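You operate a simulated robot arm through the tools that you are given. There is no shell and no other tool.

You are at the controls of a simulated robot arm. One attempt, no reset.

## Task
Level the green-key balance and weigh the 100 g weight twice.
Fine: take it from the open corner box, lift it off between the weighings, press print for each with the doors shut, and leave it on the pan; the other weights stay. Other keys and knobs, the mouse and the wooden box on the rollers stay as they are. Set down upright: medium weight with teal ring.

It is judged by the outcome, as a careful person would: the job done as asked, and still so three seconds after it is handed in. It fails if anything else is knocked over, pushed out of place, dropped, spilled or broken.

## Robot
A 7-joint arm with a four-finger gripper, fixed in place. Base frame: the origin is at the foot of the arm, x ahead of it, y to its left, z up; the work surface is at about z = 80. Lengths are in cm, angles in degrees, forces in N, time in s.
Its first joint turns from -69.0 to 172.0 degrees. Payload 3.67 kg.
Tool frame: the origin (TCP) lies between the finger pads and is the grasp point; the fingertips stand 2.8 cm ahead of it; z points along the fingers, y is the line along which they close. The gripper opens to 11.2 cm. The gripper's body begins 7.3 cm behind the TCP.
Orientation is that of the tool frame in the base frame, as [roll, pitch, yaw] about the fixed x, y, z axes, in that order (R = Rz(yaw) Ry(pitch) Rx(roll)). With the fingers straight down and closing along the base's y, the tool's x points along the base's -x, its y along +y and its z along -z.

## Interface
- The arm moves only by the tool play_rows. Its argument "plan" is a list that holds one entry, the list of rows, each a list of 6 numbers: the shift along the base's x, y, z in units of 50 mm (1.0 is 50 mm), then the turn, a rotation vector about the base's x, y, z in units of 4 degrees (1.0 is 4 degrees). In form: [[[tx, ty, tz, ax, ay, az], ...]]. A call has 1 to 20 rows; each row shifts and turns the commanded pose from where the row before left it. "fingers" is the closure in counts, from 0 (fully open) to 255 (shut), set as the call begins (left out, the last holds). A call with a number of a shift or a turn outside -1 to 1 is refused whole. A row lasts 0.2 s, in which the tool goes at most 5 cm and 8.6 degrees; a call with a longer step from one row to the next is refused whole, and so is a gripper value outside its range. Where a pose cannot be reached the arm comes as near as it can. A force on the tool above 90 N (or 10 N above the force at the start of the call, whichever is more), or a blocked arm, ends the call early, and 0.2 s more pass. Each finger halts on what it meets, pressing with about 44 N; the grip force reading is that of the motor and also rises with nothing between the fingers. The clock runs only during rows and for 0.2 s after the last one: add rows that do not move to give the fingers time. The reply holds the time, the measured pose of the TCP, the force on the tool along the base axes, the opening and the grip force, in the units named above and with some noise, with the torque about the TCP (base axes, N m) and any sound that the robot's microphone picked up.
- Cameras (640 x 400 px; columns grow to the right, rows downward): "scene" is fixed at [40.12, -50.03, 159.49]; the picture's right is [0.57, -0.82, 0.00], its down [-0.65, -0.45, -0.61] and it looks along [0.50, 0.35, -0.79] (base axes); focal length 224 px, centre (320, 200). "wrist" rides on the gripper at [6, -1.8, -10.4] in the tool frame; the picture's right is [0.29, 0.96, 0.00], its down [-0.80, 0.24, -0.55] and it looks along [-0.53, 0.16, 0.83] (tool axes); focal length 234 px, centre (320, 200). There is no depth. A picture from a camera that has moved, and an enlarged one, comes with that camera's place and axes in the base frame and with its lens.
- camera(camera): a new picture of that camera. The clock stands still meanwhile.
- move_column(by): slides the trunk up (or, below 0, down) by that many cm; the arm rides with it, the base frame stays. It gives what a move gives, with no picture.
- inspect(camera, box): a new picture of the part [left, top, right, bottom] of that camera's present view, enlarged. The clock stands still meanwhile.
- sign_off(): hands the job in; it is judged then, once.

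Nothing tells you positions but the pictures and the camera data. Unless the task says otherwise, let go and move clear before handing in.

The tools are called after ">>>" as a command line: name --argument value ..., lists and objects as JSON in quotes. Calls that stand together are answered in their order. play_rows: Moves the arm, as the interface text tells. Its arguments: {"type":"object","properties":{"plan":{"type":"array","items":{"type":"array","items":{"type":"array","items":{"type":"number"}}}},"fingers":{"type":"number"}},"required":["plan"]} The other tools are called the same way: move_column (by) slides the trunk up or down; camera (camera) takes a picture; inspect (camera, box) takes an enlarged picture of a part of a camera's view; sign_off () hands the job in.

At the start:

```text
clock: 0.0
tcp_pos: [66.64, -11.82, 133.69]
tcp_rot: [180.0, 0.0, 179.8]
wrist_force: [-0.2, 0.3, -1.1]
torque: [-0.02, -0.04, -0.03]
opening: 11.22
finger_force: 0.1
trunk travel left (down, up): [-67.5, 16.5]
```

scene: 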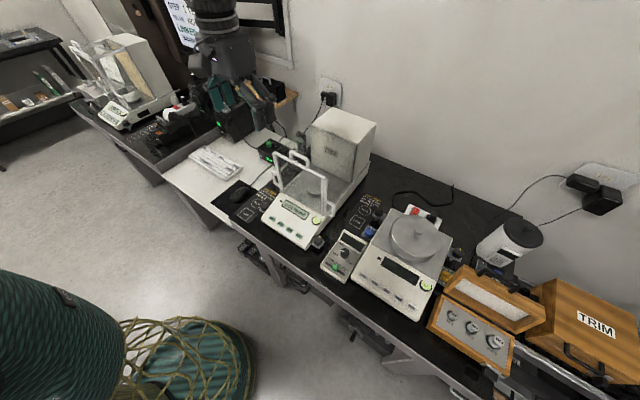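
wrist: 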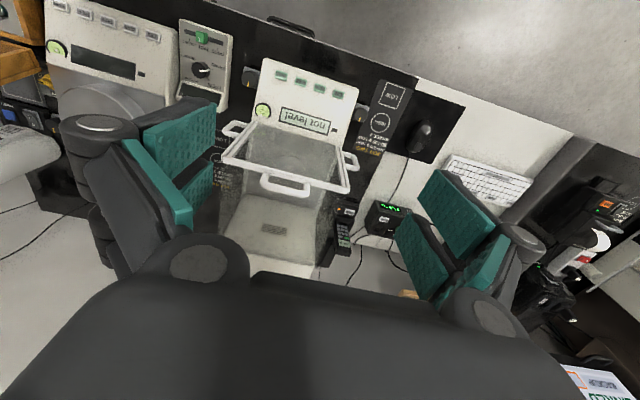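

I see a bench with a draft-shield balance (green keys, display "not level"), a second open balance, a controller box, and an open wooden box with weights at the right corner. I'll look closer at each before moving.

>>> inspect --camera "scene" --box '[240, 90, 400, 260]'

>>> inspect --camera "scene" --box '[400, 230, 560, 390]'

>>> inspect --camera "wrist" --box '[160, 40, 460, 270]'

>>> inspect --camera "scene" --box '[310, 190, 460, 320]'

```text
2.35 times, centred on (320, 175) of scene
camera zoom: at [40.12, -50.03, 159.49], right [0.57, -0.82, 0.0], down [-0.65, -0.45, -0.61], along [0.5, 0.35, -0.79], focal length 526 px, centre (320, 259)
```

zoom: 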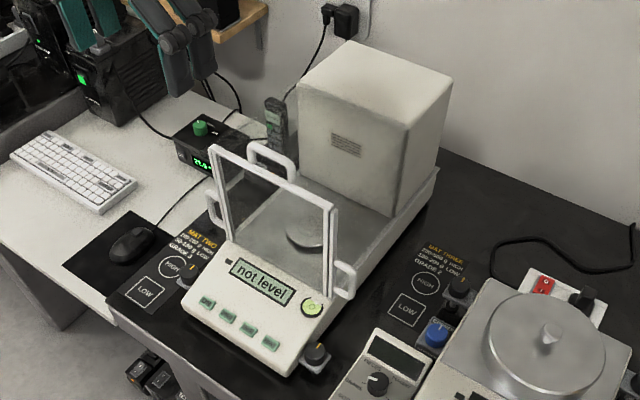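

```text
2.50 times, centred on (480, 310) of scene
camera zoom: at [40.12, -50.03, 159.49], right [0.57, -0.82, 0.0], down [-0.65, -0.45, -0.61], along [0.5, 0.35, -0.79], focal length 559 px, centre (-80, -75)
```

zoom: 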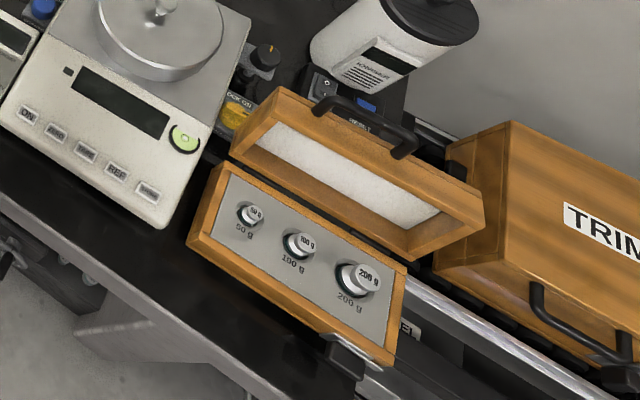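

```text
1.74 times, centred on (310, 155) of wrist
camera zoom: at [60.6, -13.74, 144.05], right [-0.29, 0.96, 0.0], down [0.8, 0.24, 0.55], along [0.53, 0.16, -0.83], focal length 407 px, centre (337, 278)
```

zoom: 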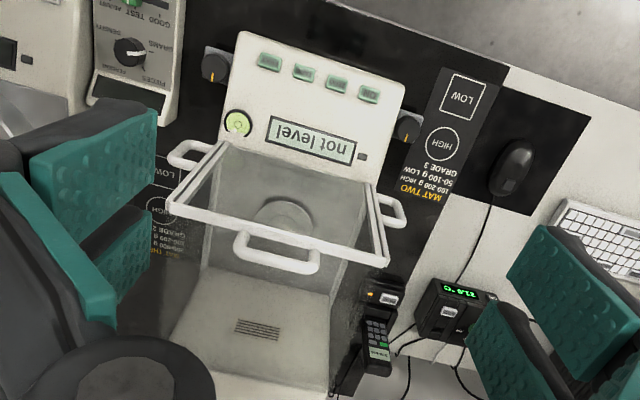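

```text
3.08 times, centred on (385, 255) of scene
camera zoom: at [40.12, -50.03, 159.49], right [0.57, -0.82, 0.0], down [-0.65, -0.45, -0.61], along [0.5, 0.35, -0.79], focal length 688 px, centre (120, 31)
```

zoom: 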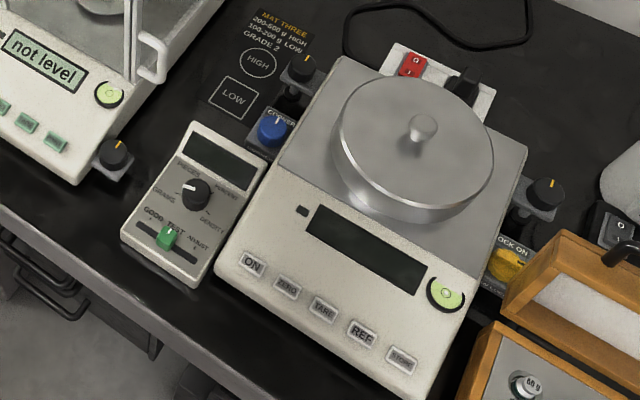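

The green-key balance faces the robot with knobs at its front corners and handles on its glass shield. I'll enlarge the balance, its level bubble, the knobs and the weights before moving.

>>> inspect --camera "scene" --box '[258, 140, 338, 190]'

>>> inspect --camera "scene" --box '[255, 190, 335, 250]'

>>> inspect --camera "scene" --box '[435, 295, 515, 355]'

>>> inspect --camera "scene" --box '[300, 100, 390, 170]'

>>> inspect --camera "wrist" --box '[210, 40, 370, 150]'

>>> inspect --camera "wrist" --box '[210, 110, 370, 220]'

```text
8.00 times, centred on (298, 165) of scene
camera zoom: at [40.12, -50.03, 159.49], right [0.57, -0.82, 0.0], down [-0.65, -0.45, -0.61], along [0.5, 0.35, -0.79], focal length 1790 px, centre (496, 480)
```

zoom: 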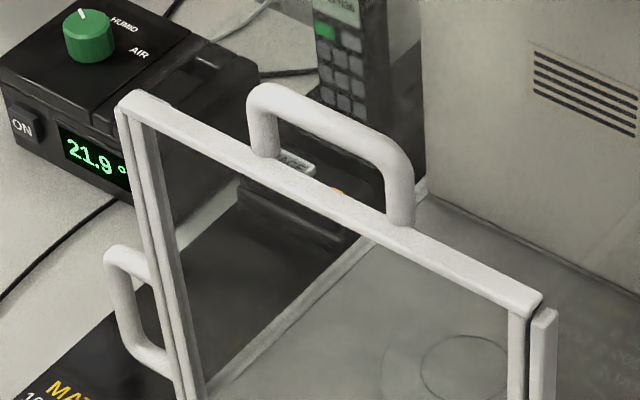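

```text
6.67 times, centred on (295, 220) of scene
camera zoom: at [40.12, -50.03, 159.49], right [0.57, -0.82, 0.0], down [-0.65, -0.45, -0.61], along [0.5, 0.35, -0.79], focal length 1492 px, centre (487, 67)
```

zoom: 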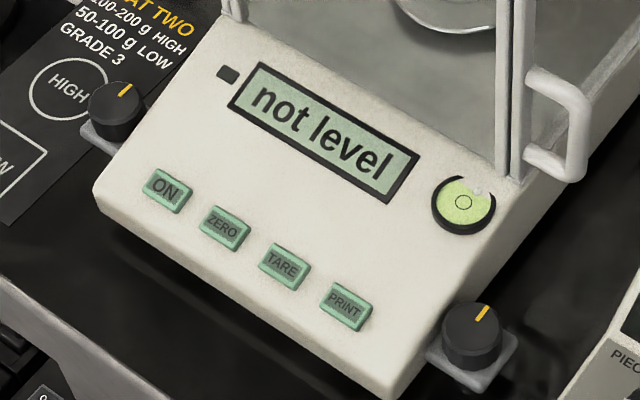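

```text
6.67 times, centred on (475, 325) of scene
camera zoom: at [40.12, -50.03, 159.49], right [0.57, -0.82, 0.0], down [-0.65, -0.45, -0.61], along [0.5, 0.35, -0.79], focal length 1492 px, centre (-713, -633)
```

zoom: 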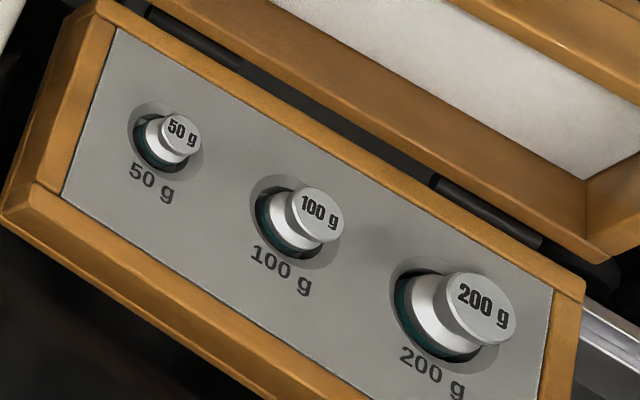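

```text
5.71 times, centred on (345, 135) of scene
camera zoom: at [40.12, -50.03, 159.49], right [0.57, -0.82, 0.0], down [-0.65, -0.45, -0.61], along [0.5, 0.35, -0.79], focal length 1279 px, centre (177, 571)
```

zoom: 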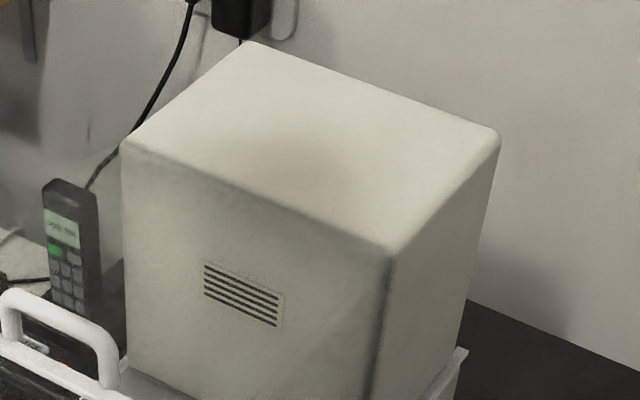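

```text
3.64 times, centred on (290, 95) of wrist
camera zoom: at [60.6, -13.74, 144.05], right [-0.29, 0.96, 0.0], down [0.8, 0.24, 0.55], along [0.53, 0.16, -0.83], focal length 852 px, centre (429, 582)
```

zoom: 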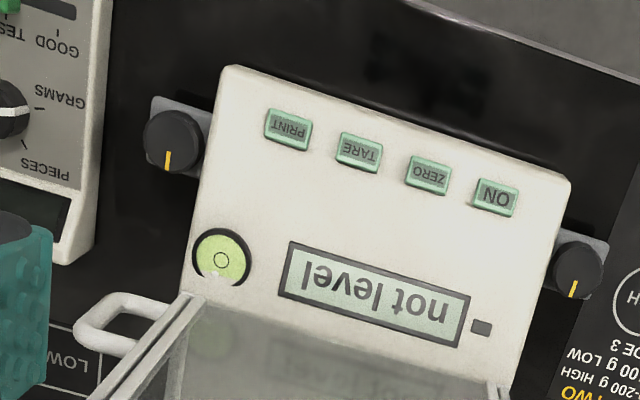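

```text
3.64 times, centred on (290, 165) of wrist
camera zoom: at [60.6, -13.74, 144.05], right [-0.29, 0.96, 0.0], down [0.8, 0.24, 0.55], along [0.53, 0.16, -0.83], focal length 852 px, centre (429, 327)
```

zoom: 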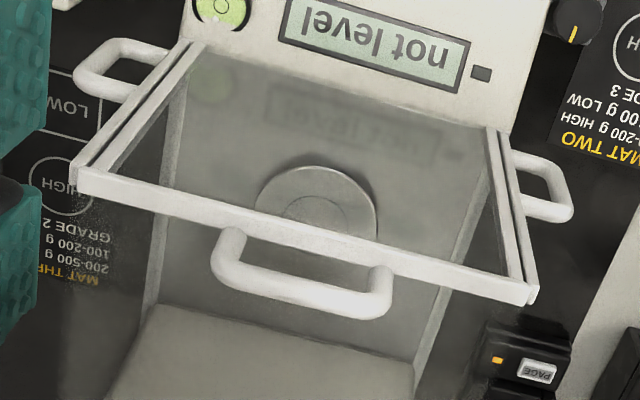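

The bubble sits toward the back (+x) and slightly to the right (−y), so the front must come up. The 100 g weight seems to be near x≈73, y≈−79. I'll move high over toward the weight box to look with the wrist camera and check reach.

>>> play_rows --plan '[[[-0.1, -0.8, 0, 0, 0, -0.75], [-0.1, -0.8, 0, 0, 0, -0.75], [-0.1, -0.8, 0, 0, 0, -0.75], [-0.1, -0.8, 0, 0, 0, -0.75], [-0.1, -0.8, 0, 0, 0, -0.75], [-0.1, -0.8, 0, 0, 0, -0.75], [-0.1, -0.8, 0, 0, 0, -0.75], [-0.1, -0.8, 0, 0, 0, -0.75], [-0.1, -0.8, 0, 0, 0, -0.75], [-0.1, -0.8, 0, 0, 0, -0.75], [-0.1, -0.8, 0, 0, 0, -0.75], [-0.1, -0.8, 0, 0, 0, -0.75], [0, 0, 0, 0, 0, 0]]]'

>>> camera --camera "wrist"

>>> camera --camera "scene"

```text
clock: 2.8
tcp_pos: [60.58, -60.27, 133.57]
tcp_rot: [179.9, -0.2, 143.9]
wrist_force: [0.5, 0.7, -0.1]
torque: [-0.05, 0.0, -0.01]
opening: 11.19
finger_force: 0.0
trunk travel left (down, up): [-67.5, 16.5]
```

```text
taken
camera wrist: at [54.71, -58.34, 143.97], right [0.33, 0.94, 0.0], down [0.79, -0.28, 0.55], along [0.52, -0.18, -0.83], focal length 234 px, centre (320, 200)
```

wrist: 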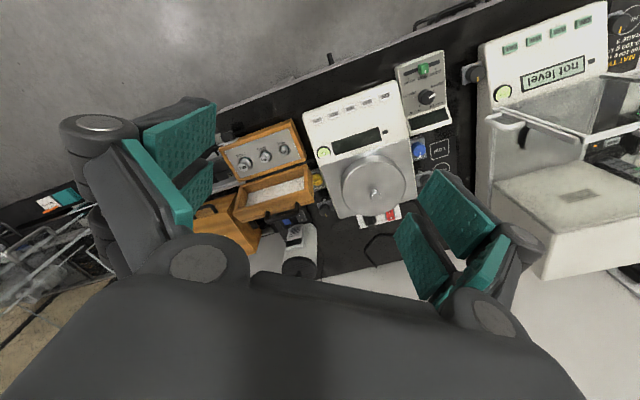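

```text
taken
```

scene: 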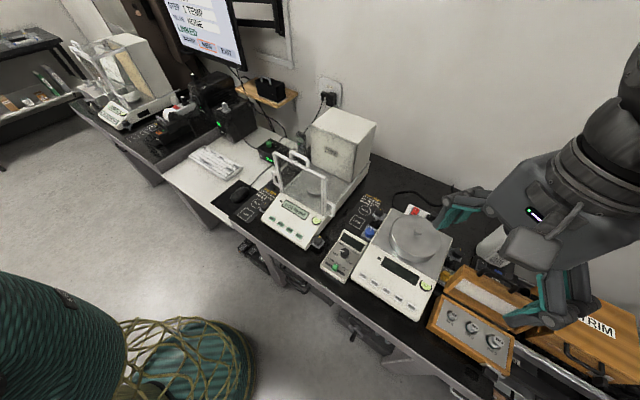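

>>> inspect --camera "wrist" --box '[210, 110, 330, 230]'

>>> inspect --camera "wrist" --box '[460, 0, 640, 150]'

```text
3.33 times, centred on (270, 170) of wrist
camera zoom: at [54.71, -58.34, 143.97], right [0.33, 0.94, 0.0], down [0.79, -0.28, 0.55], along [0.52, -0.18, -0.83], focal length 781 px, centre (487, 300)
```

zoom: 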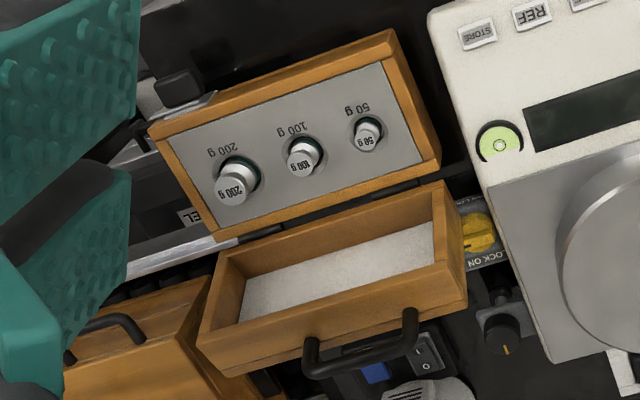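

```text
2.67 times, centred on (550, 75) of wrist
camera zoom: at [54.71, -58.34, 143.97], right [0.33, 0.94, 0.0], down [0.79, -0.28, 0.55], along [0.52, -0.18, -0.83], focal length 624 px, centre (-293, 533)
```

zoom: 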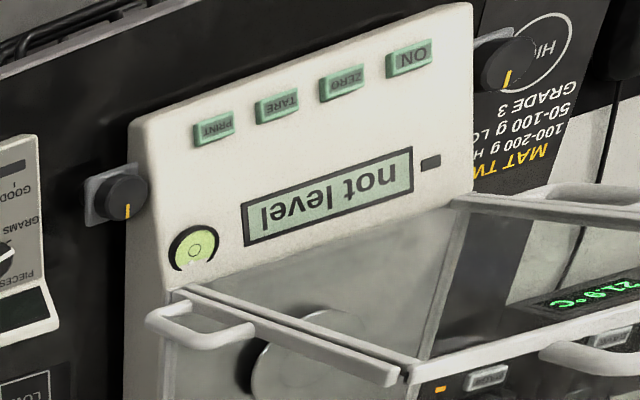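

Triangulating puts the 100 g knob around (70, −76, 96). I'll go closer with the closing axis along y to get a better fix and test reach.

>>> play_rows --plan '[[[0.0, -0.25, -0.3, 0, 0, 1], [0.0, -0.25, -0.3, 0, 0, 1], [0.0, -0.25, -0.3, 0, 0, 1], [0.0, -0.25, -0.3, 0, 0, 1], [0.0, -0.25, -0.3, 0, 0, 1], [0.0, -0.25, -0.3, 0, 0, 1], [0.0, -0.25, -0.3, 0, 0, 1], [0.0, -0.25, -0.3, 0, 0, 1], [0.0, -0.25, -0.3, 0, 0, 1], [0, 0, 0, 0, 0, 0]]]'

>>> camera --camera "wrist"

```text
clock: 5.0
tcp_pos: [60.5, -71.36, 120.02]
tcp_rot: [180.0, 0.0, 180.0]
wrist_force: [-0.2, 0.2, 0.0]
torque: [-0.01, 0.01, -0.03]
opening: 11.19
finger_force: 0.1
trunk travel left (down, up): [-67.5, 16.5]
```

```text
taken
camera wrist: at [54.56, -73.26, 130.36], right [-0.29, 0.96, 0.0], down [0.8, 0.24, 0.55], along [0.53, 0.16, -0.83], focal length 234 px, centre (320, 200)
```

wrist: 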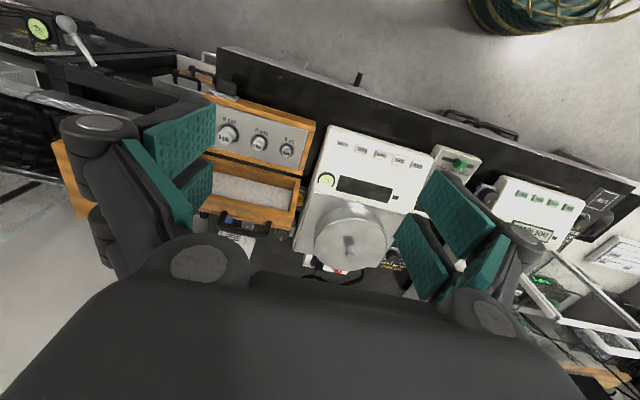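

>>> inspect --camera "wrist" --box '[180, 80, 330, 250]'

>>> inspect --camera "wrist" --box '[210, 110, 310, 170]'

>>> inspect --camera "wrist" --box '[0, 0, 240, 150]'

```text
2.35 times, centred on (255, 165) of wrist
camera zoom: at [54.56, -73.26, 130.36], right [-0.29, 0.96, 0.0], down [0.8, 0.24, 0.55], along [0.53, 0.16, -0.83], focal length 551 px, centre (473, 282)
```

zoom: 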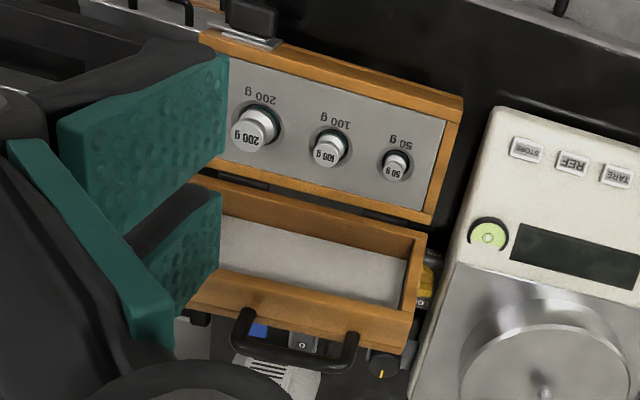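

```text
6.40 times, centred on (260, 140) of wrist
camera zoom: at [54.56, -73.26, 130.36], right [-0.29, 0.96, 0.0], down [0.8, 0.24, 0.55], along [0.53, 0.16, -0.83], focal length 1499 px, centre (704, 584)
```

zoom: 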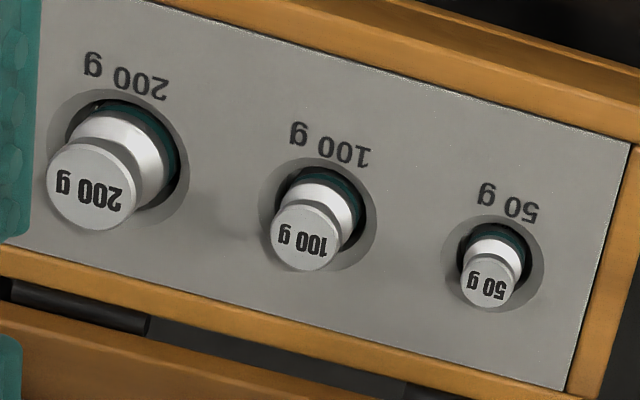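

```text
2.67 times, centred on (120, 75) of wrist
camera zoom: at [54.56, -73.26, 130.36], right [-0.29, 0.96, 0.0], down [0.8, 0.24, 0.55], along [0.53, 0.16, -0.83], focal length 624 px, centre (853, 533)
```

zoom: 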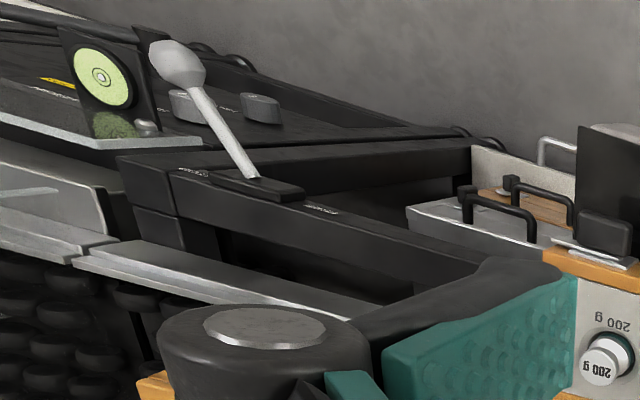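

The better fix puts the 100 g knob near (73.5, −80, 87.5), about 108 cm from the base axis, so a tilt may be needed. I'll test how far out the arm can go while well above everything.

>>> play_rows --plan '[[[0.4, -0.2, -0.3, 0, 0, 0], [0.4, -0.2, -0.3, 0, 0, 0], [0.4, -0.2, -0.3, 0, 0, 0], [0.4, -0.2, -0.3, 0, 0, 0], [0.4, -0.2, -0.3, 0, 0, 0], [0.4, -0.2, -0.3, 0, 0, 0], [0, 0, 0, 0, 0, 0]]]'

>>> camera --camera "wrist"

>>> camera --camera "scene"

```text
clock: 6.6
tcp_pos: [72.48, -77.55, 110.96]
tcp_rot: [179.8, 0.1, 179.9]
wrist_force: [0.5, -0.1, 0.3]
torque: [0.02, -0.03, -0.01]
opening: 11.17
finger_force: 0.1
trunk travel left (down, up): [-67.5, 16.5]
```

```text
taken
camera wrist: at [66.55, -79.58, 121.26], right [-0.29, 0.96, 0.0], down [0.8, 0.24, 0.56], along [0.53, 0.16, -0.83], focal length 234 px, centre (320, 200)
```

wrist: 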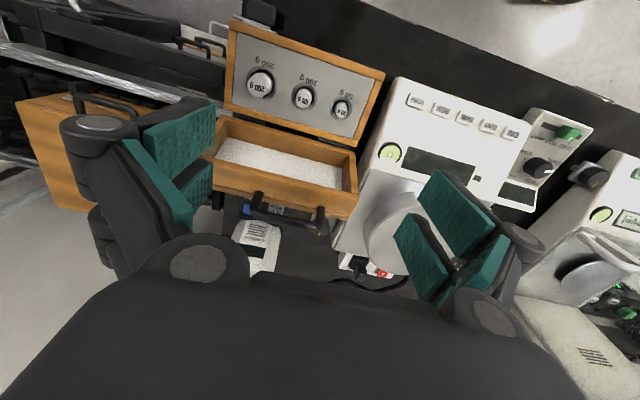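

```text
taken
```

scene: 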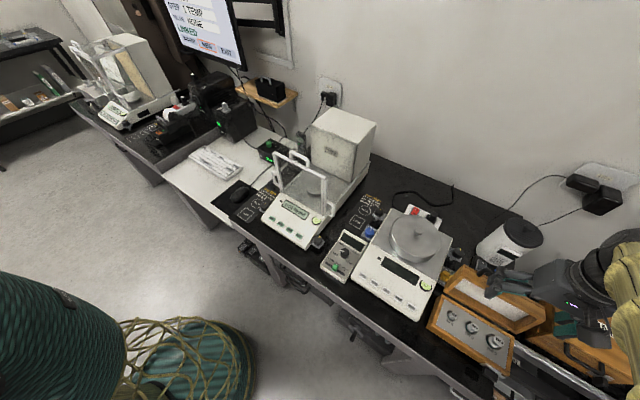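

Reach is good at this height. I'll take a closer picture of the weights from here.

>>> inspect --camera "wrist" --box '[230, 40, 390, 150]'

>>> inspect --camera "wrist" --box '[280, 70, 330, 115]'

>>> inspect --camera "wrist" --box '[180, 110, 380, 240]'

```text
3.64 times, centred on (310, 95) of wrist
camera zoom: at [66.55, -79.58, 121.26], right [-0.29, 0.96, 0.0], down [0.8, 0.24, 0.56], along [0.53, 0.16, -0.83], focal length 852 px, centre (356, 582)
```

zoom: 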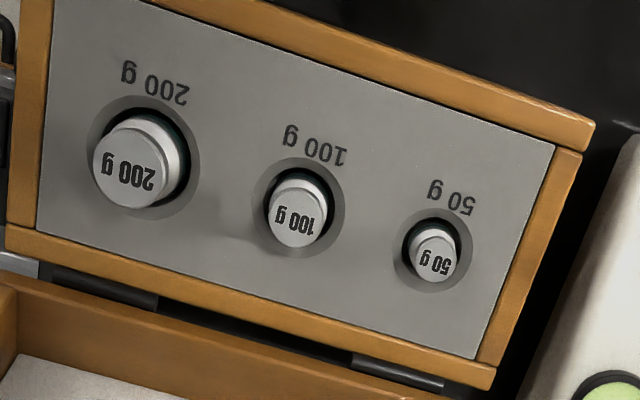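

```text
8.89 times, centred on (305, 92) of wrist
camera zoom: at [66.55, -79.58, 121.26], right [-0.29, 0.96, 0.0], down [0.8, 0.24, 0.56], along [0.53, 0.16, -0.83], focal length 2082 px, centre (453, 1156)
```

zoom: 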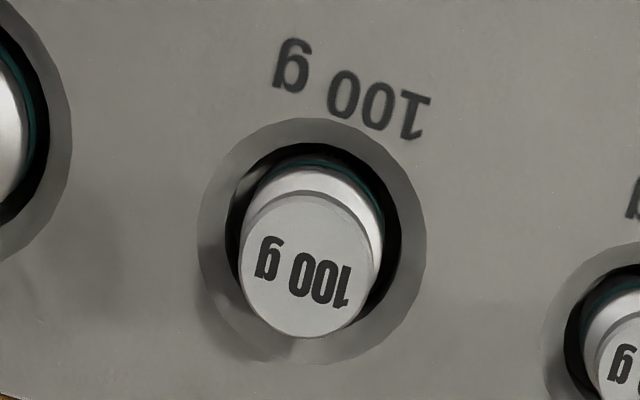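

```text
3.08 times, centred on (280, 175) of wrist
camera zoom: at [66.55, -79.58, 121.26], right [-0.29, 0.96, 0.0], down [0.8, 0.24, 0.56], along [0.53, 0.16, -0.83], focal length 720 px, centre (443, 277)
```

zoom: 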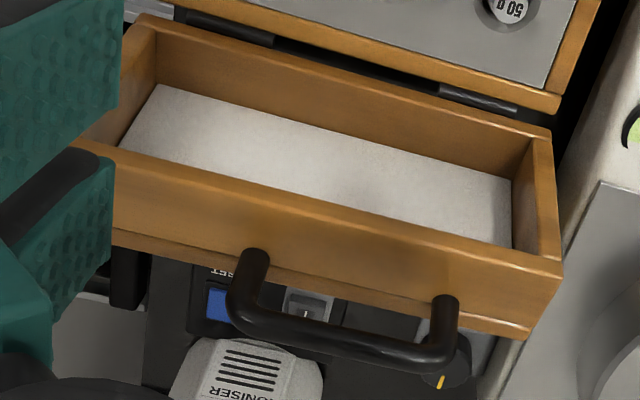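

Reach there is workable, especially if the trunk does the final descent. First I'll go back to the green-key balance and look at its knobs and level from close up.

>>> play_rows --plan '[[[-0.3, 0.5, 0.2, 0, 0, 0], [-0.3, 0.8, 0.2, 0, 0, 0], [-0.3, 0.9, 0.2, 0, 0, 0], [-0.3, 0.9, 0.2, 0, 0, 0], [-0.3, 0.9, 0.1, 0, 0, 0], [-0.3, 0.9, 0, 0, 0, 0], [-0.3, 0.9, 0, 0, 0, 0], [-0.2, 0.9, 0, 0, 0, 0], [-0.2, 0.9, 0, 0, 0, 0], [-0.1, 0.9, 0, 0, 0, 0], [0, 0.9, 0, 0, 0, 0], [0, 0.9, 0, 0, 0, 0], [0, 0.9, 0, 0, 0, 0], [0, 0.9, 0, 0, 0, 0], [0, 0.6, 0, 0, 0, 0], [0, 0, 0, 0, 0, 0]]]'

>>> camera --camera "wrist"

```text
clock: 10.0
tcp_pos: [59.67, -13.81, 115.81]
tcp_rot: [179.9, -0.1, 179.9]
wrist_force: [-0.9, -1.0, -0.3]
torque: [0.03, -0.01, 0.03]
opening: 11.21
finger_force: 0.0
trunk travel left (down, up): [-67.5, 16.5]
```

```text
taken
camera wrist: at [53.65, -15.62, 126.0], right [-0.29, 0.96, 0.0], down [0.8, 0.24, 0.55], along [0.53, 0.16, -0.83], focal length 234 px, centre (320, 200)
```

wrist: 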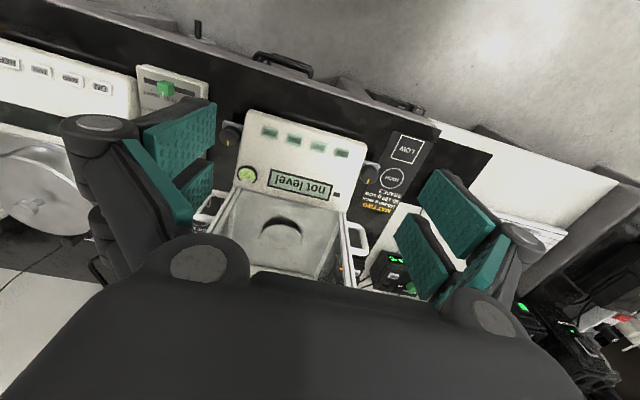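

>>> inspect --camera "wrist" --box '[190, 95, 400, 215]'

>>> inspect --camera "wrist" --box '[210, 110, 290, 195]'

>>> inspect --camera "wrist" --box '[185, 180, 385, 290]'

```text
3.05 times, centred on (295, 155) of wrist
camera zoom: at [53.65, -15.62, 126.0], right [-0.29, 0.96, 0.0], down [0.8, 0.24, 0.55], along [0.53, 0.16, -0.83], focal length 714 px, centre (396, 337)
```

zoom: 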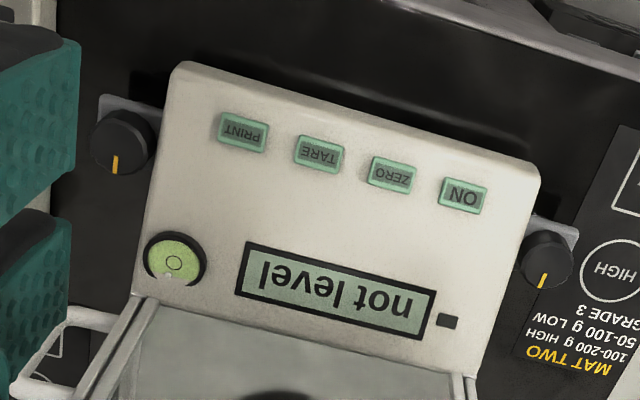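

```text
4.71 times, centred on (250, 152) of wrist
camera zoom: at [53.65, -15.62, 126.0], right [-0.29, 0.96, 0.0], down [0.8, 0.24, 0.55], along [0.53, 0.16, -0.83], focal length 1102 px, centre (649, 424)
```

zoom: 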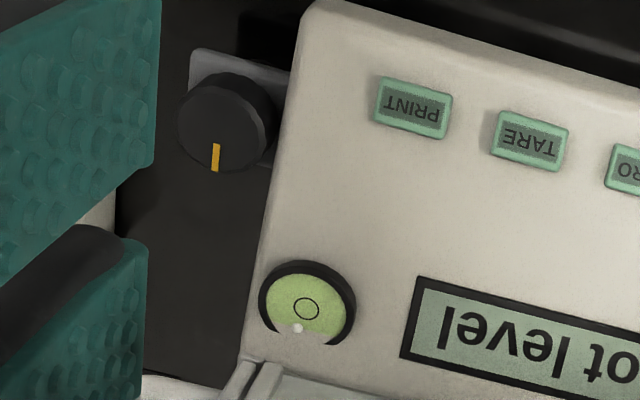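

```text
3.20 times, centred on (285, 235) of wrist
camera zoom: at [53.65, -15.62, 126.0], right [-0.29, 0.96, 0.0], down [0.8, 0.24, 0.55], along [0.53, 0.16, -0.83], focal length 749 px, centre (432, 88)
```

zoom: 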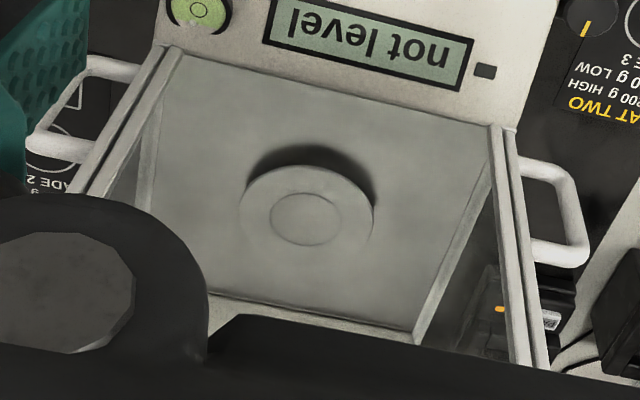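

Knobs are at about (71.0, −27.1) and (71.3, −0.1), tops near z≈85; bubble confirms the back is high. I'll partly close the gripper, turn it so the fingers close along x, and go above the right-hand knob.

>>> play_rows --plan '[[[0.06, -0.133, 0, 0, 0, 1], [0.06, -0.133, 0, 0, 0, 1], [0.06, -0.133, 0, 0, 0, 1], [0.06, -0.133, 0, 0, 0, 1], [0.06, -0.133, 0, 0, 0, 1], [0.06, -0.133, 0, 0, 0, 1], [0.06, -0.133, 0, 0, 0, 1], [0.06, -0.133, 0, 0, 0, 1], [0.06, -0.133, 0, 0, 0, 1], [0.06, -0.133, 0, 0, 0, 1], [0.06, -0.133, 0, 0, 0, 1], [0.06, -0.133, 0, 0, 0, 1], [0.06, -0.133, 0, 0, 0, 1], [0.06, -0.133, 0, 0, 0, 1], [0.06, -0.133, 0, 0, 0, 1], [0.06, -0.133, 0, 0, 0, 1], [0.06, -0.133, 0, 0, 0, 1], [0.06, -0.133, 0, 0, 0, 1], [0.06, -0.133, 0, 0, 0, 1], [0.06, -0.133, 0, 0, 0, 1]]]' --fingers 140

>>> camera --camera "wrist"

>>> camera --camera "scene"

```text
clock: 14.2
tcp_pos: [65.58, -27.19, 115.53]
tcp_rot: [179.9, 0.1, -100.0]
wrist_force: [0.4, 0.2, 0.1]
torque: [0.03, -0.02, -0.04]
opening: 5.04
finger_force: 0.0
trunk travel left (down, up): [-67.5, 16.5]
```

```text
taken
camera wrist: at [66.3, -33.42, 126.0], right [-0.99, -0.12, 0.0], down [-0.1, 0.83, 0.55], along [-0.07, 0.55, -0.83], focal length 234 px, centre (320, 200)
```

wrist: 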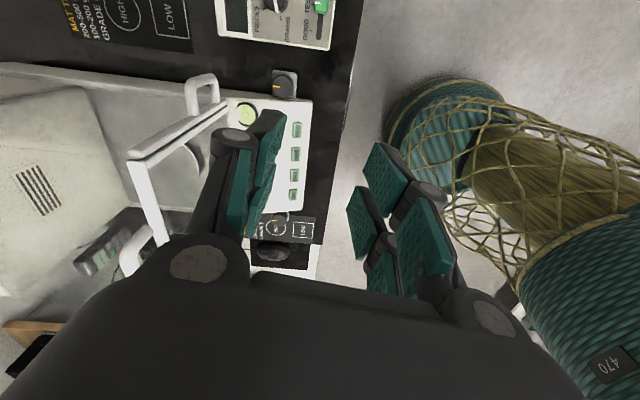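

```text
taken
```

scene: 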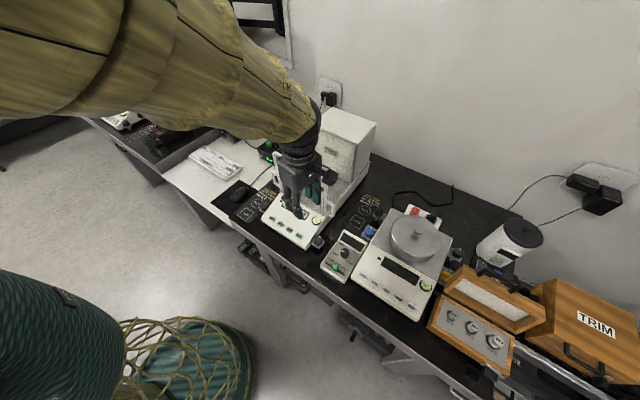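

>>> play_rows --plan '[[[0.3, 0, 0, 0, 0, 1], [0.3, 0, 0, 0, 0, 1], [0.4, 0, 0, 0, 0, 0.5], [0, 0, 0, 0, 0, 0]]]'

>>> camera --camera "wrist"

>>> inspect --camera "wrist" --box '[260, 50, 420, 150]'

```text
clock: 15.2
tcp_pos: [70.57, -26.95, 115.67]
tcp_rot: [-180.0, 0.1, -90.1]
wrist_force: [-0.9, 0.4, 0.2]
torque: [0.04, -0.01, 0.02]
opening: 5.05
finger_force: 0.1
trunk travel left (down, up): [-67.5, 16.5]
```

```text
taken
camera wrist: at [72.32, -33.11, 126.03], right [-0.96, -0.29, 0.0], down [-0.24, 0.8, 0.55], along [-0.16, 0.53, -0.83], focal length 234 px, centre (320, 200)
```

wrist: 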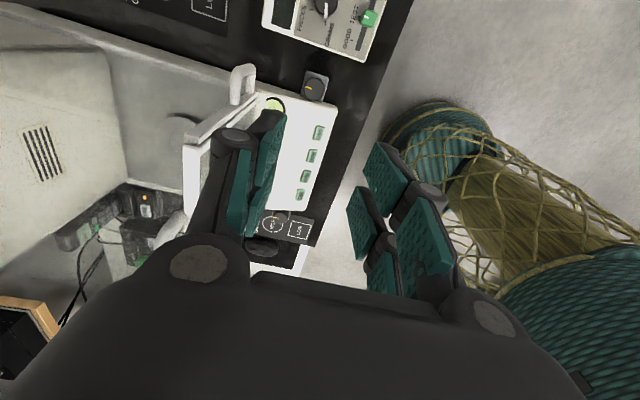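

```text
4.00 times, centred on (340, 100) of wrist
camera zoom: at [72.32, -33.11, 126.03], right [-0.96, -0.29, 0.0], down [-0.24, 0.8, 0.55], along [-0.16, 0.53, -0.83], focal length 937 px, centre (240, 600)
```

zoom: 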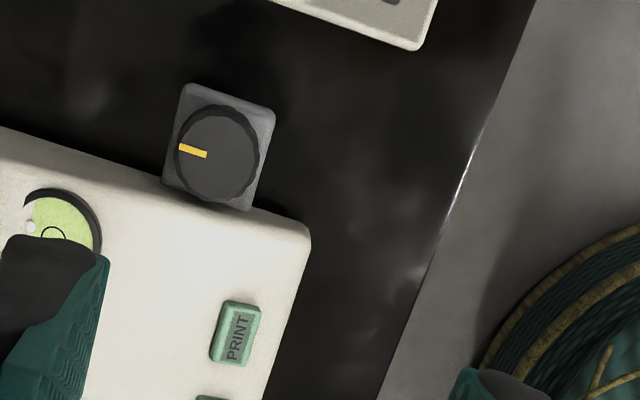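

The right knob is at (71.3, −27.2) with the panel edge at y≈−25, so I can turn it in strokes of about ±22°. I'll pre-rotate counter-clockwise, go down partway and re-check alignment.

>>> play_rows --plan '[[[0.15, -0.05, 0, 0, 0, 0.9], [0, 0, -0.6, 0, 0, 0.9], [0, 0, -0.6, 0, 0, 0.9], [0, 0, -0.6, 0, 0, 0.9], [0, 0, -0.6, 0, 0, 0.9], [0, 0, -0.6, 0, 0, 0.9], [0, 0, -0.5, 0, 0, 0], [0, 0, -0.5, 0, 0, 0], [0, 0, 0, 0, 0, 0]]]'

>>> camera --camera "wrist"

>>> camera --camera "scene"

```text
clock: 17.2
tcp_pos: [71.27, -27.11, 95.6]
tcp_rot: [-179.9, 0.0, -68.4]
wrist_force: [0.0, 1.2, 0.3]
torque: [0.01, -0.02, -0.03]
opening: 5.06
finger_force: 0.1
trunk travel left (down, up): [-67.5, 16.5]
```

```text
taken
camera wrist: at [75.2, -32.21, 106.0], right [-0.78, -0.62, 0.0], down [-0.52, 0.65, 0.55], along [-0.34, 0.44, -0.83], focal length 234 px, centre (320, 200)
```

wrist: 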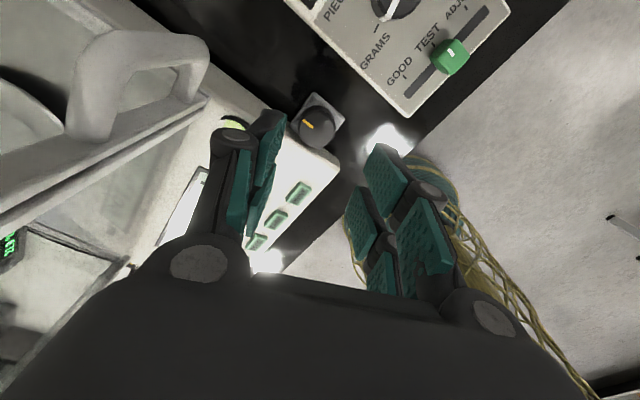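

```text
taken
```

scene: 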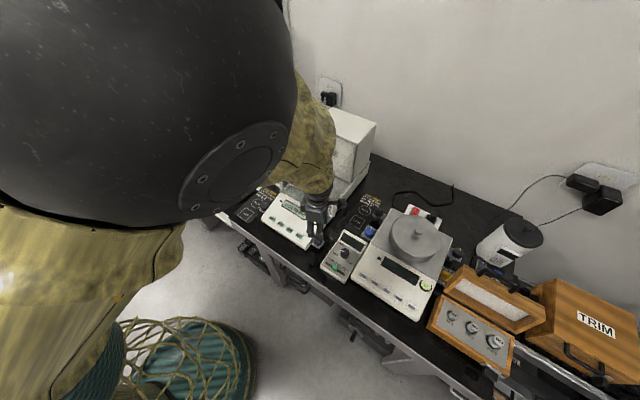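

>>> inspect --camera "wrist" --box '[270, 80, 370, 160]'

```text
5.00 times, centred on (320, 120) of wrist
camera zoom: at [75.2, -32.21, 106.0], right [-0.78, -0.62, 0.0], down [-0.52, 0.65, 0.55], along [-0.34, 0.44, -0.83], focal length 1171 px, centre (320, 600)
```

zoom: 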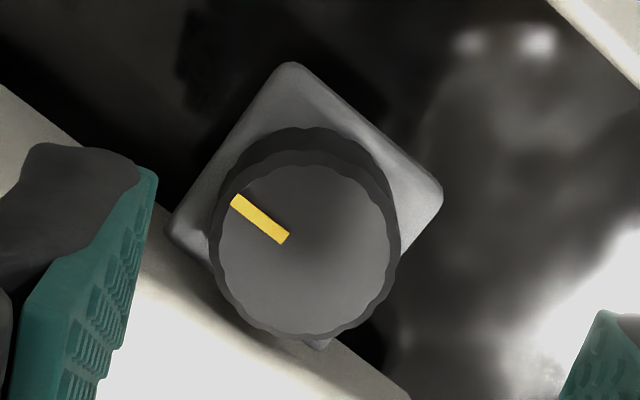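

>>> play_rows --plan '[[[0.04, 0.033, -0.4, 0, 0, 0], [0, 0, -0.4, 0, 0, 0], [0, 0, -0.4, 0, 0, 0], [0, 0, -0.3, 0, 0, 0], [0, 0, -0.15, 0, 0, 0], [0, 0, 0, 0, 0, 0]]]'

>>> camera --camera "wrist"

```text
clock: 18.6
tcp_pos: [71.37, -27.15, 87.44]
tcp_rot: [180.0, 0.0, -68.6]
wrist_force: [-1.4, -2.6, 3.1]
torque: [0.03, -0.03, -0.03]
opening: 5.68
finger_force: 0.0
trunk travel left (down, up): [-67.5, 16.5]
```

```text
taken
camera wrist: at [75.31, -32.11, 97.78], right [-0.79, -0.62, 0.0], down [-0.52, 0.65, 0.55], along [-0.34, 0.44, -0.83], focal length 234 px, centre (320, 200)
```

wrist: 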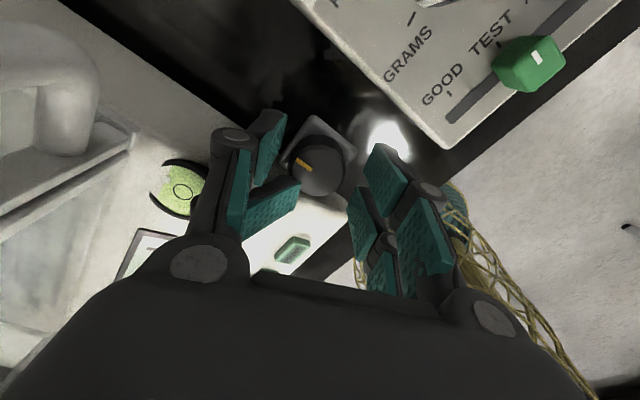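

The open finger touched the panel lightly at that angle. I'll lift, narrow the opening, and approach with a smaller pre-rotation.

>>> play_rows --plan '[[[0, 0, 0.4, 0, 0, 0], [0, 0, 0.4, 0, 0, 0], [0, 0, 0, 0, 0, -1], [0, 0, 0, 0, 0, -0.9], [0, 0, 0, 0, 0, 0]]]' --fingers 160

>>> camera --camera "wrist"

>>> inspect --camera "wrist" --box '[220, 90, 380, 190]'

```text
clock: 19.8
tcp_pos: [71.64, -27.17, 91.4]
tcp_rot: [-180.0, 0.1, -76.1]
wrist_force: [-0.5, 0.0, 0.4]
torque: [0.01, -0.01, 0.02]
opening: 4.18
finger_force: 0.1
trunk travel left (down, up): [-67.5, 16.5]
```

```text
taken
camera wrist: at [74.77, -32.59, 101.75], right [-0.86, -0.51, 0.0], down [-0.42, 0.72, 0.56], along [-0.28, 0.48, -0.83], focal length 234 px, centre (320, 200)
```

wrist: 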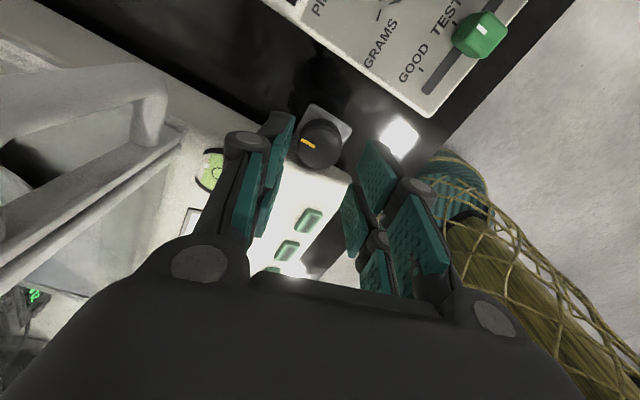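

```text
4.00 times, centred on (300, 140) of wrist
camera zoom: at [74.77, -32.59, 101.75], right [-0.86, -0.51, 0.0], down [-0.42, 0.72, 0.56], along [-0.28, 0.48, -0.83], focal length 937 px, centre (400, 440)
```

zoom: 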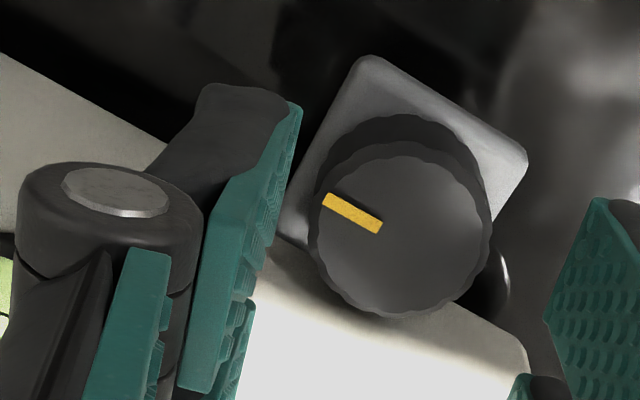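

Aligned with the knob now. I'll go down around it and check for contact before gripping.

>>> play_rows --plan '[[[0, 0, -0.35, 0, 0, 0], [0, 0, -0.3, 0, 0, 0], [0, 0, -0.2, 0, 0, 0], [0, 0, -0.1, 0, 0, 0], [0, 0, 0, 0, 0, 0]]]'

>>> inspect --camera "wrist" --box '[200, 90, 440, 280]'

```text
clock: 21.0
tcp_pos: [71.44, -27.26, 86.72]
tcp_rot: [179.9, 0.1, -76.2]
wrist_force: [-2.7, 1.3, 0.9]
torque: [0.0, 0.03, 0.03]
opening: 5.0
finger_force: 0.1
trunk travel left (down, up): [-67.5, 16.5]
```

```text
2.11 times, centred on (320, 185) of wrist
camera zoom: at [74.69, -32.64, 96.97], right [-0.86, -0.51, 0.0], down [-0.42, 0.72, 0.56], along [-0.28, 0.48, -0.83], focal length 493 px, centre (320, 232)
```

zoom: 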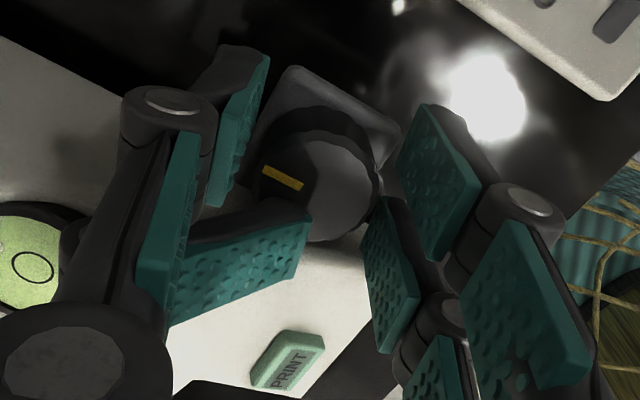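

Something pushes the finger open again, and the picture suggests each side of the gripper is wider than I assumed. I'll lift clear and study the gripper itself.

>>> play_rows --plan '[[[0, 0, 0.4, 0, 0, 0], [0, 0, 0.6, 0, 0, 0], [-0.3, 0, 0.8, 0, 0, 0], [-0.5, 0, 0.9, 0, 0, 0], [-0.6, 0, 0.9, 0, 0, 0], [-0.6, 0, 0.9, 0, 0, 0], [0, 0, 0, 0, 0, 0]]]'

>>> inspect --camera "wrist" --box '[200, 80, 460, 290]'

>>> inspect --camera "scene" --box '[230, 110, 390, 260]'

```text
refused: row 4 steps farther than a row can; nothing moved
```

```text
1.90 times, centred on (330, 185) of wrist
camera zoom: at [74.69, -32.64, 96.97], right [-0.86, -0.51, 0.0], down [-0.42, 0.72, 0.56], along [-0.28, 0.48, -0.83], focal length 446 px, centre (301, 229)
```

zoom: 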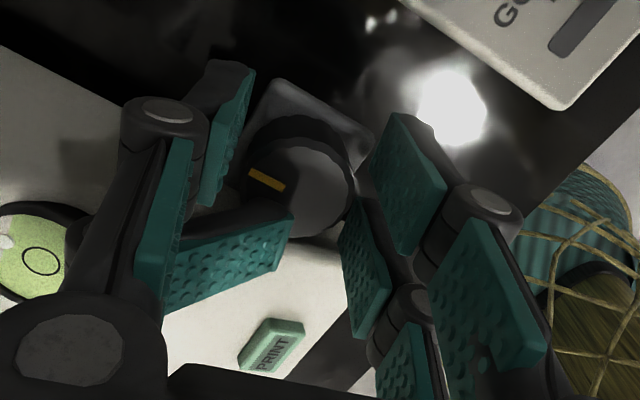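

```text
2.67 times, centred on (310, 185) of scene
camera zoom: at [40.12, -50.03, 159.49], right [0.57, -0.82, 0.0], down [-0.65, -0.45, -0.61], along [0.5, 0.35, -0.79], focal length 597 px, centre (347, 240)
```

zoom: 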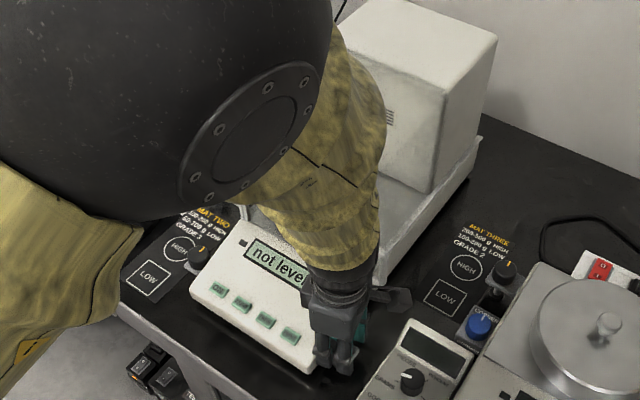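

I can see two side-by-side fingertips per side, so the hand is wider than one 2 cm finger. I'll lift clear and look at it properly.

>>> play_rows --plan '[[[0, 0, 0.4, 0, 0, 0], [0, 0, 0.6, 0, 0, 0], [-0.3, 0, 0.8, 0, 0, 0], [-0.3, 0, 0.8, 0, 0, 0], [-0.4, -0.3, 0.8, 0, 0, 0], [-0.4, -0.3, 0.8, 0, 0, 0], [-0.2, -0.7, 0.3, 0, 0, 0], [-0.2, -0.7, 0.3, 0, 0, 0], [-0.2, -0.7, 0.3, 0, 0, 0], [0, -0.7, 0.3, 0, 0, 0], [0, -0.7, 0.3, 0, 0, 0], [0, -0.7, 0.3, 0, 0, 0], [0, 0, 0, 0, 0, 0]]]'

>>> camera --camera "scene"

>>> inspect --camera "wrist" --box '[60, 80, 580, 390]'

```text
clock: 23.8
tcp_pos: [61.48, -51.1, 116.73]
tcp_rot: [-179.9, 0.0, -76.0]
wrist_force: [-0.1, 0.4, 0.8]
torque: [-0.01, -0.03, -0.04]
opening: 4.19
finger_force: 0.1
trunk travel left (down, up): [-67.5, 16.5]
```

```text
taken
```

scene: 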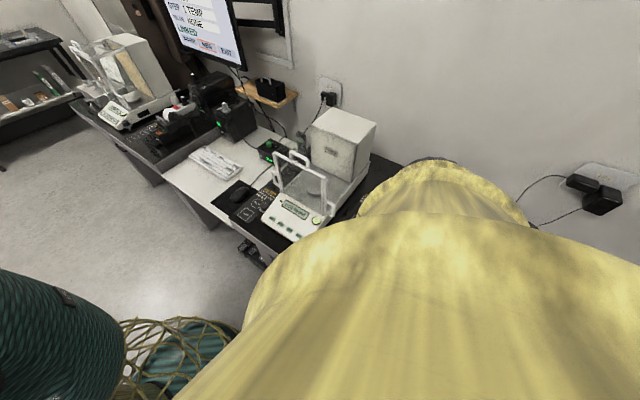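

```text
1.23 times, centred on (320, 235) of wrist
camera zoom: at [64.79, -56.53, 127.09], right [-0.86, -0.51, 0.0], down [-0.42, 0.72, 0.55], along [-0.28, 0.48, -0.83], focal length 288 px, centre (320, 157)
```

zoom: 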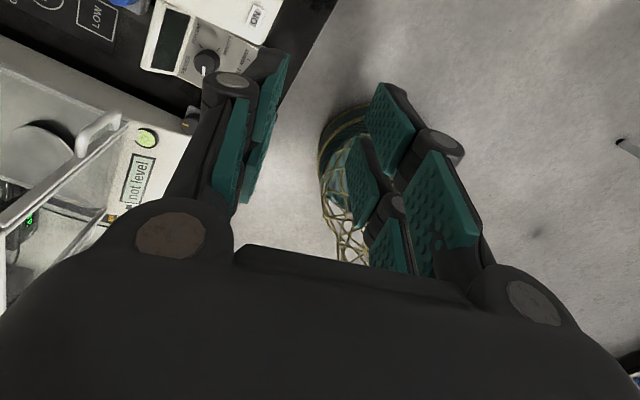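

The hand has two fingers per side, roughly 4.6 cm wide in total, so I must grip the knobs off-centre, with the jaws hanging outward away from the panel. I'll return above the right knob with that offset.

>>> play_rows --plan '[[[0.3, 0.753, 0, 0, 0, 0.5], [0.35, 0.753, 0, 0, 0, 0.5], [0.35, 0.753, 0, 0, 0, 0], [0.35, 0.753, 0, 0, 0, 0], [0.35, 0.753, -0.3, 0, 0, 0], [0.384, 0.755, -0.3, 0, 0, 0], [0, 0, -0.9, 0, 0, 0], [0, 0, -0.9, 0, 0, 0], [0, 0, -0.9, 0, 0, 0], [0, 0, -0.9, 0, 0, 0], [0, 0, -0.7, 0, 0, 0], [0, 0, 0, 0, 0, 0]]]' --fingers 155

>>> camera --camera "wrist"

>>> inspect --camera "wrist" --box '[200, 80, 440, 230]'

```text
clock: 26.4
tcp_pos: [71.94, -28.62, 92.37]
tcp_rot: [180.0, -0.1, -72.1]
wrist_force: [-0.4, 0.3, 0.3]
torque: [-0.03, 0.05, -0.05]
opening: 4.4
finger_force: 0.1
trunk travel left (down, up): [-67.5, 16.5]
```

```text
taken
camera wrist: at [75.46, -33.85, 102.59], right [-0.82, -0.57, 0.0], down [-0.47, 0.68, 0.55], along [-0.31, 0.46, -0.83], focal length 234 px, centre (320, 200)
```

wrist: 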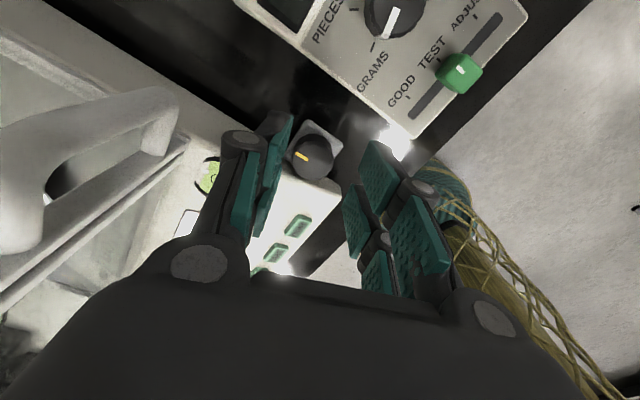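

```text
2.67 times, centred on (320, 155) of wrist
camera zoom: at [75.46, -33.85, 102.59], right [-0.82, -0.57, 0.0], down [-0.47, 0.68, 0.55], along [-0.31, 0.46, -0.83], focal length 624 px, centre (320, 320)
```

zoom: 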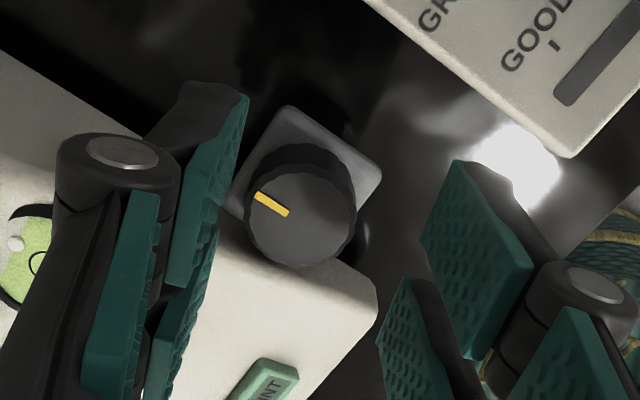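

>>> play_rows --plan '[[[0, 0, -0.4, 0, 0, 0], [0, 0, -0.35, 0, 0, 0], [0, 0, -0.25, 0, 0, 0], [0, 0, -0.14, 0, 0, 0], [0, 0, 0, 0, 0, 0]]]'

>>> inspect --camera "wrist" --box '[180, 80, 460, 280]'

```text
clock: 27.6
tcp_pos: [71.92, -28.52, 86.46]
tcp_rot: [-180.0, 0.0, -72.0]
wrist_force: [-0.2, -0.2, -0.3]
torque: [-0.03, -0.01, -0.02]
opening: 4.38
finger_force: 0.0
trunk travel left (down, up): [-67.5, 16.5]
```

```text
2.00 times, centred on (320, 180) of wrist
camera zoom: at [75.5, -33.73, 96.83], right [-0.82, -0.57, 0.0], down [-0.47, 0.68, 0.55], along [-0.32, 0.46, -0.83], focal length 468 px, centre (320, 240)
```

zoom: 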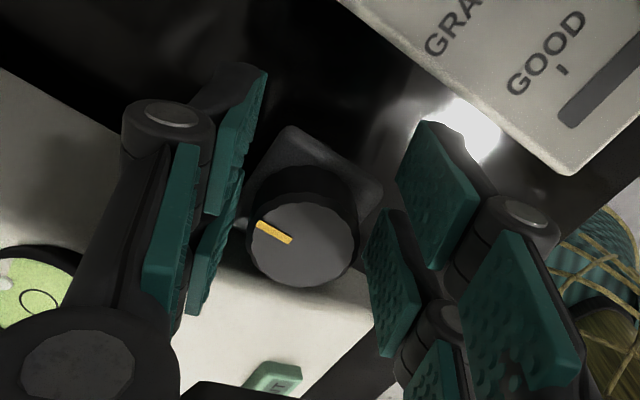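

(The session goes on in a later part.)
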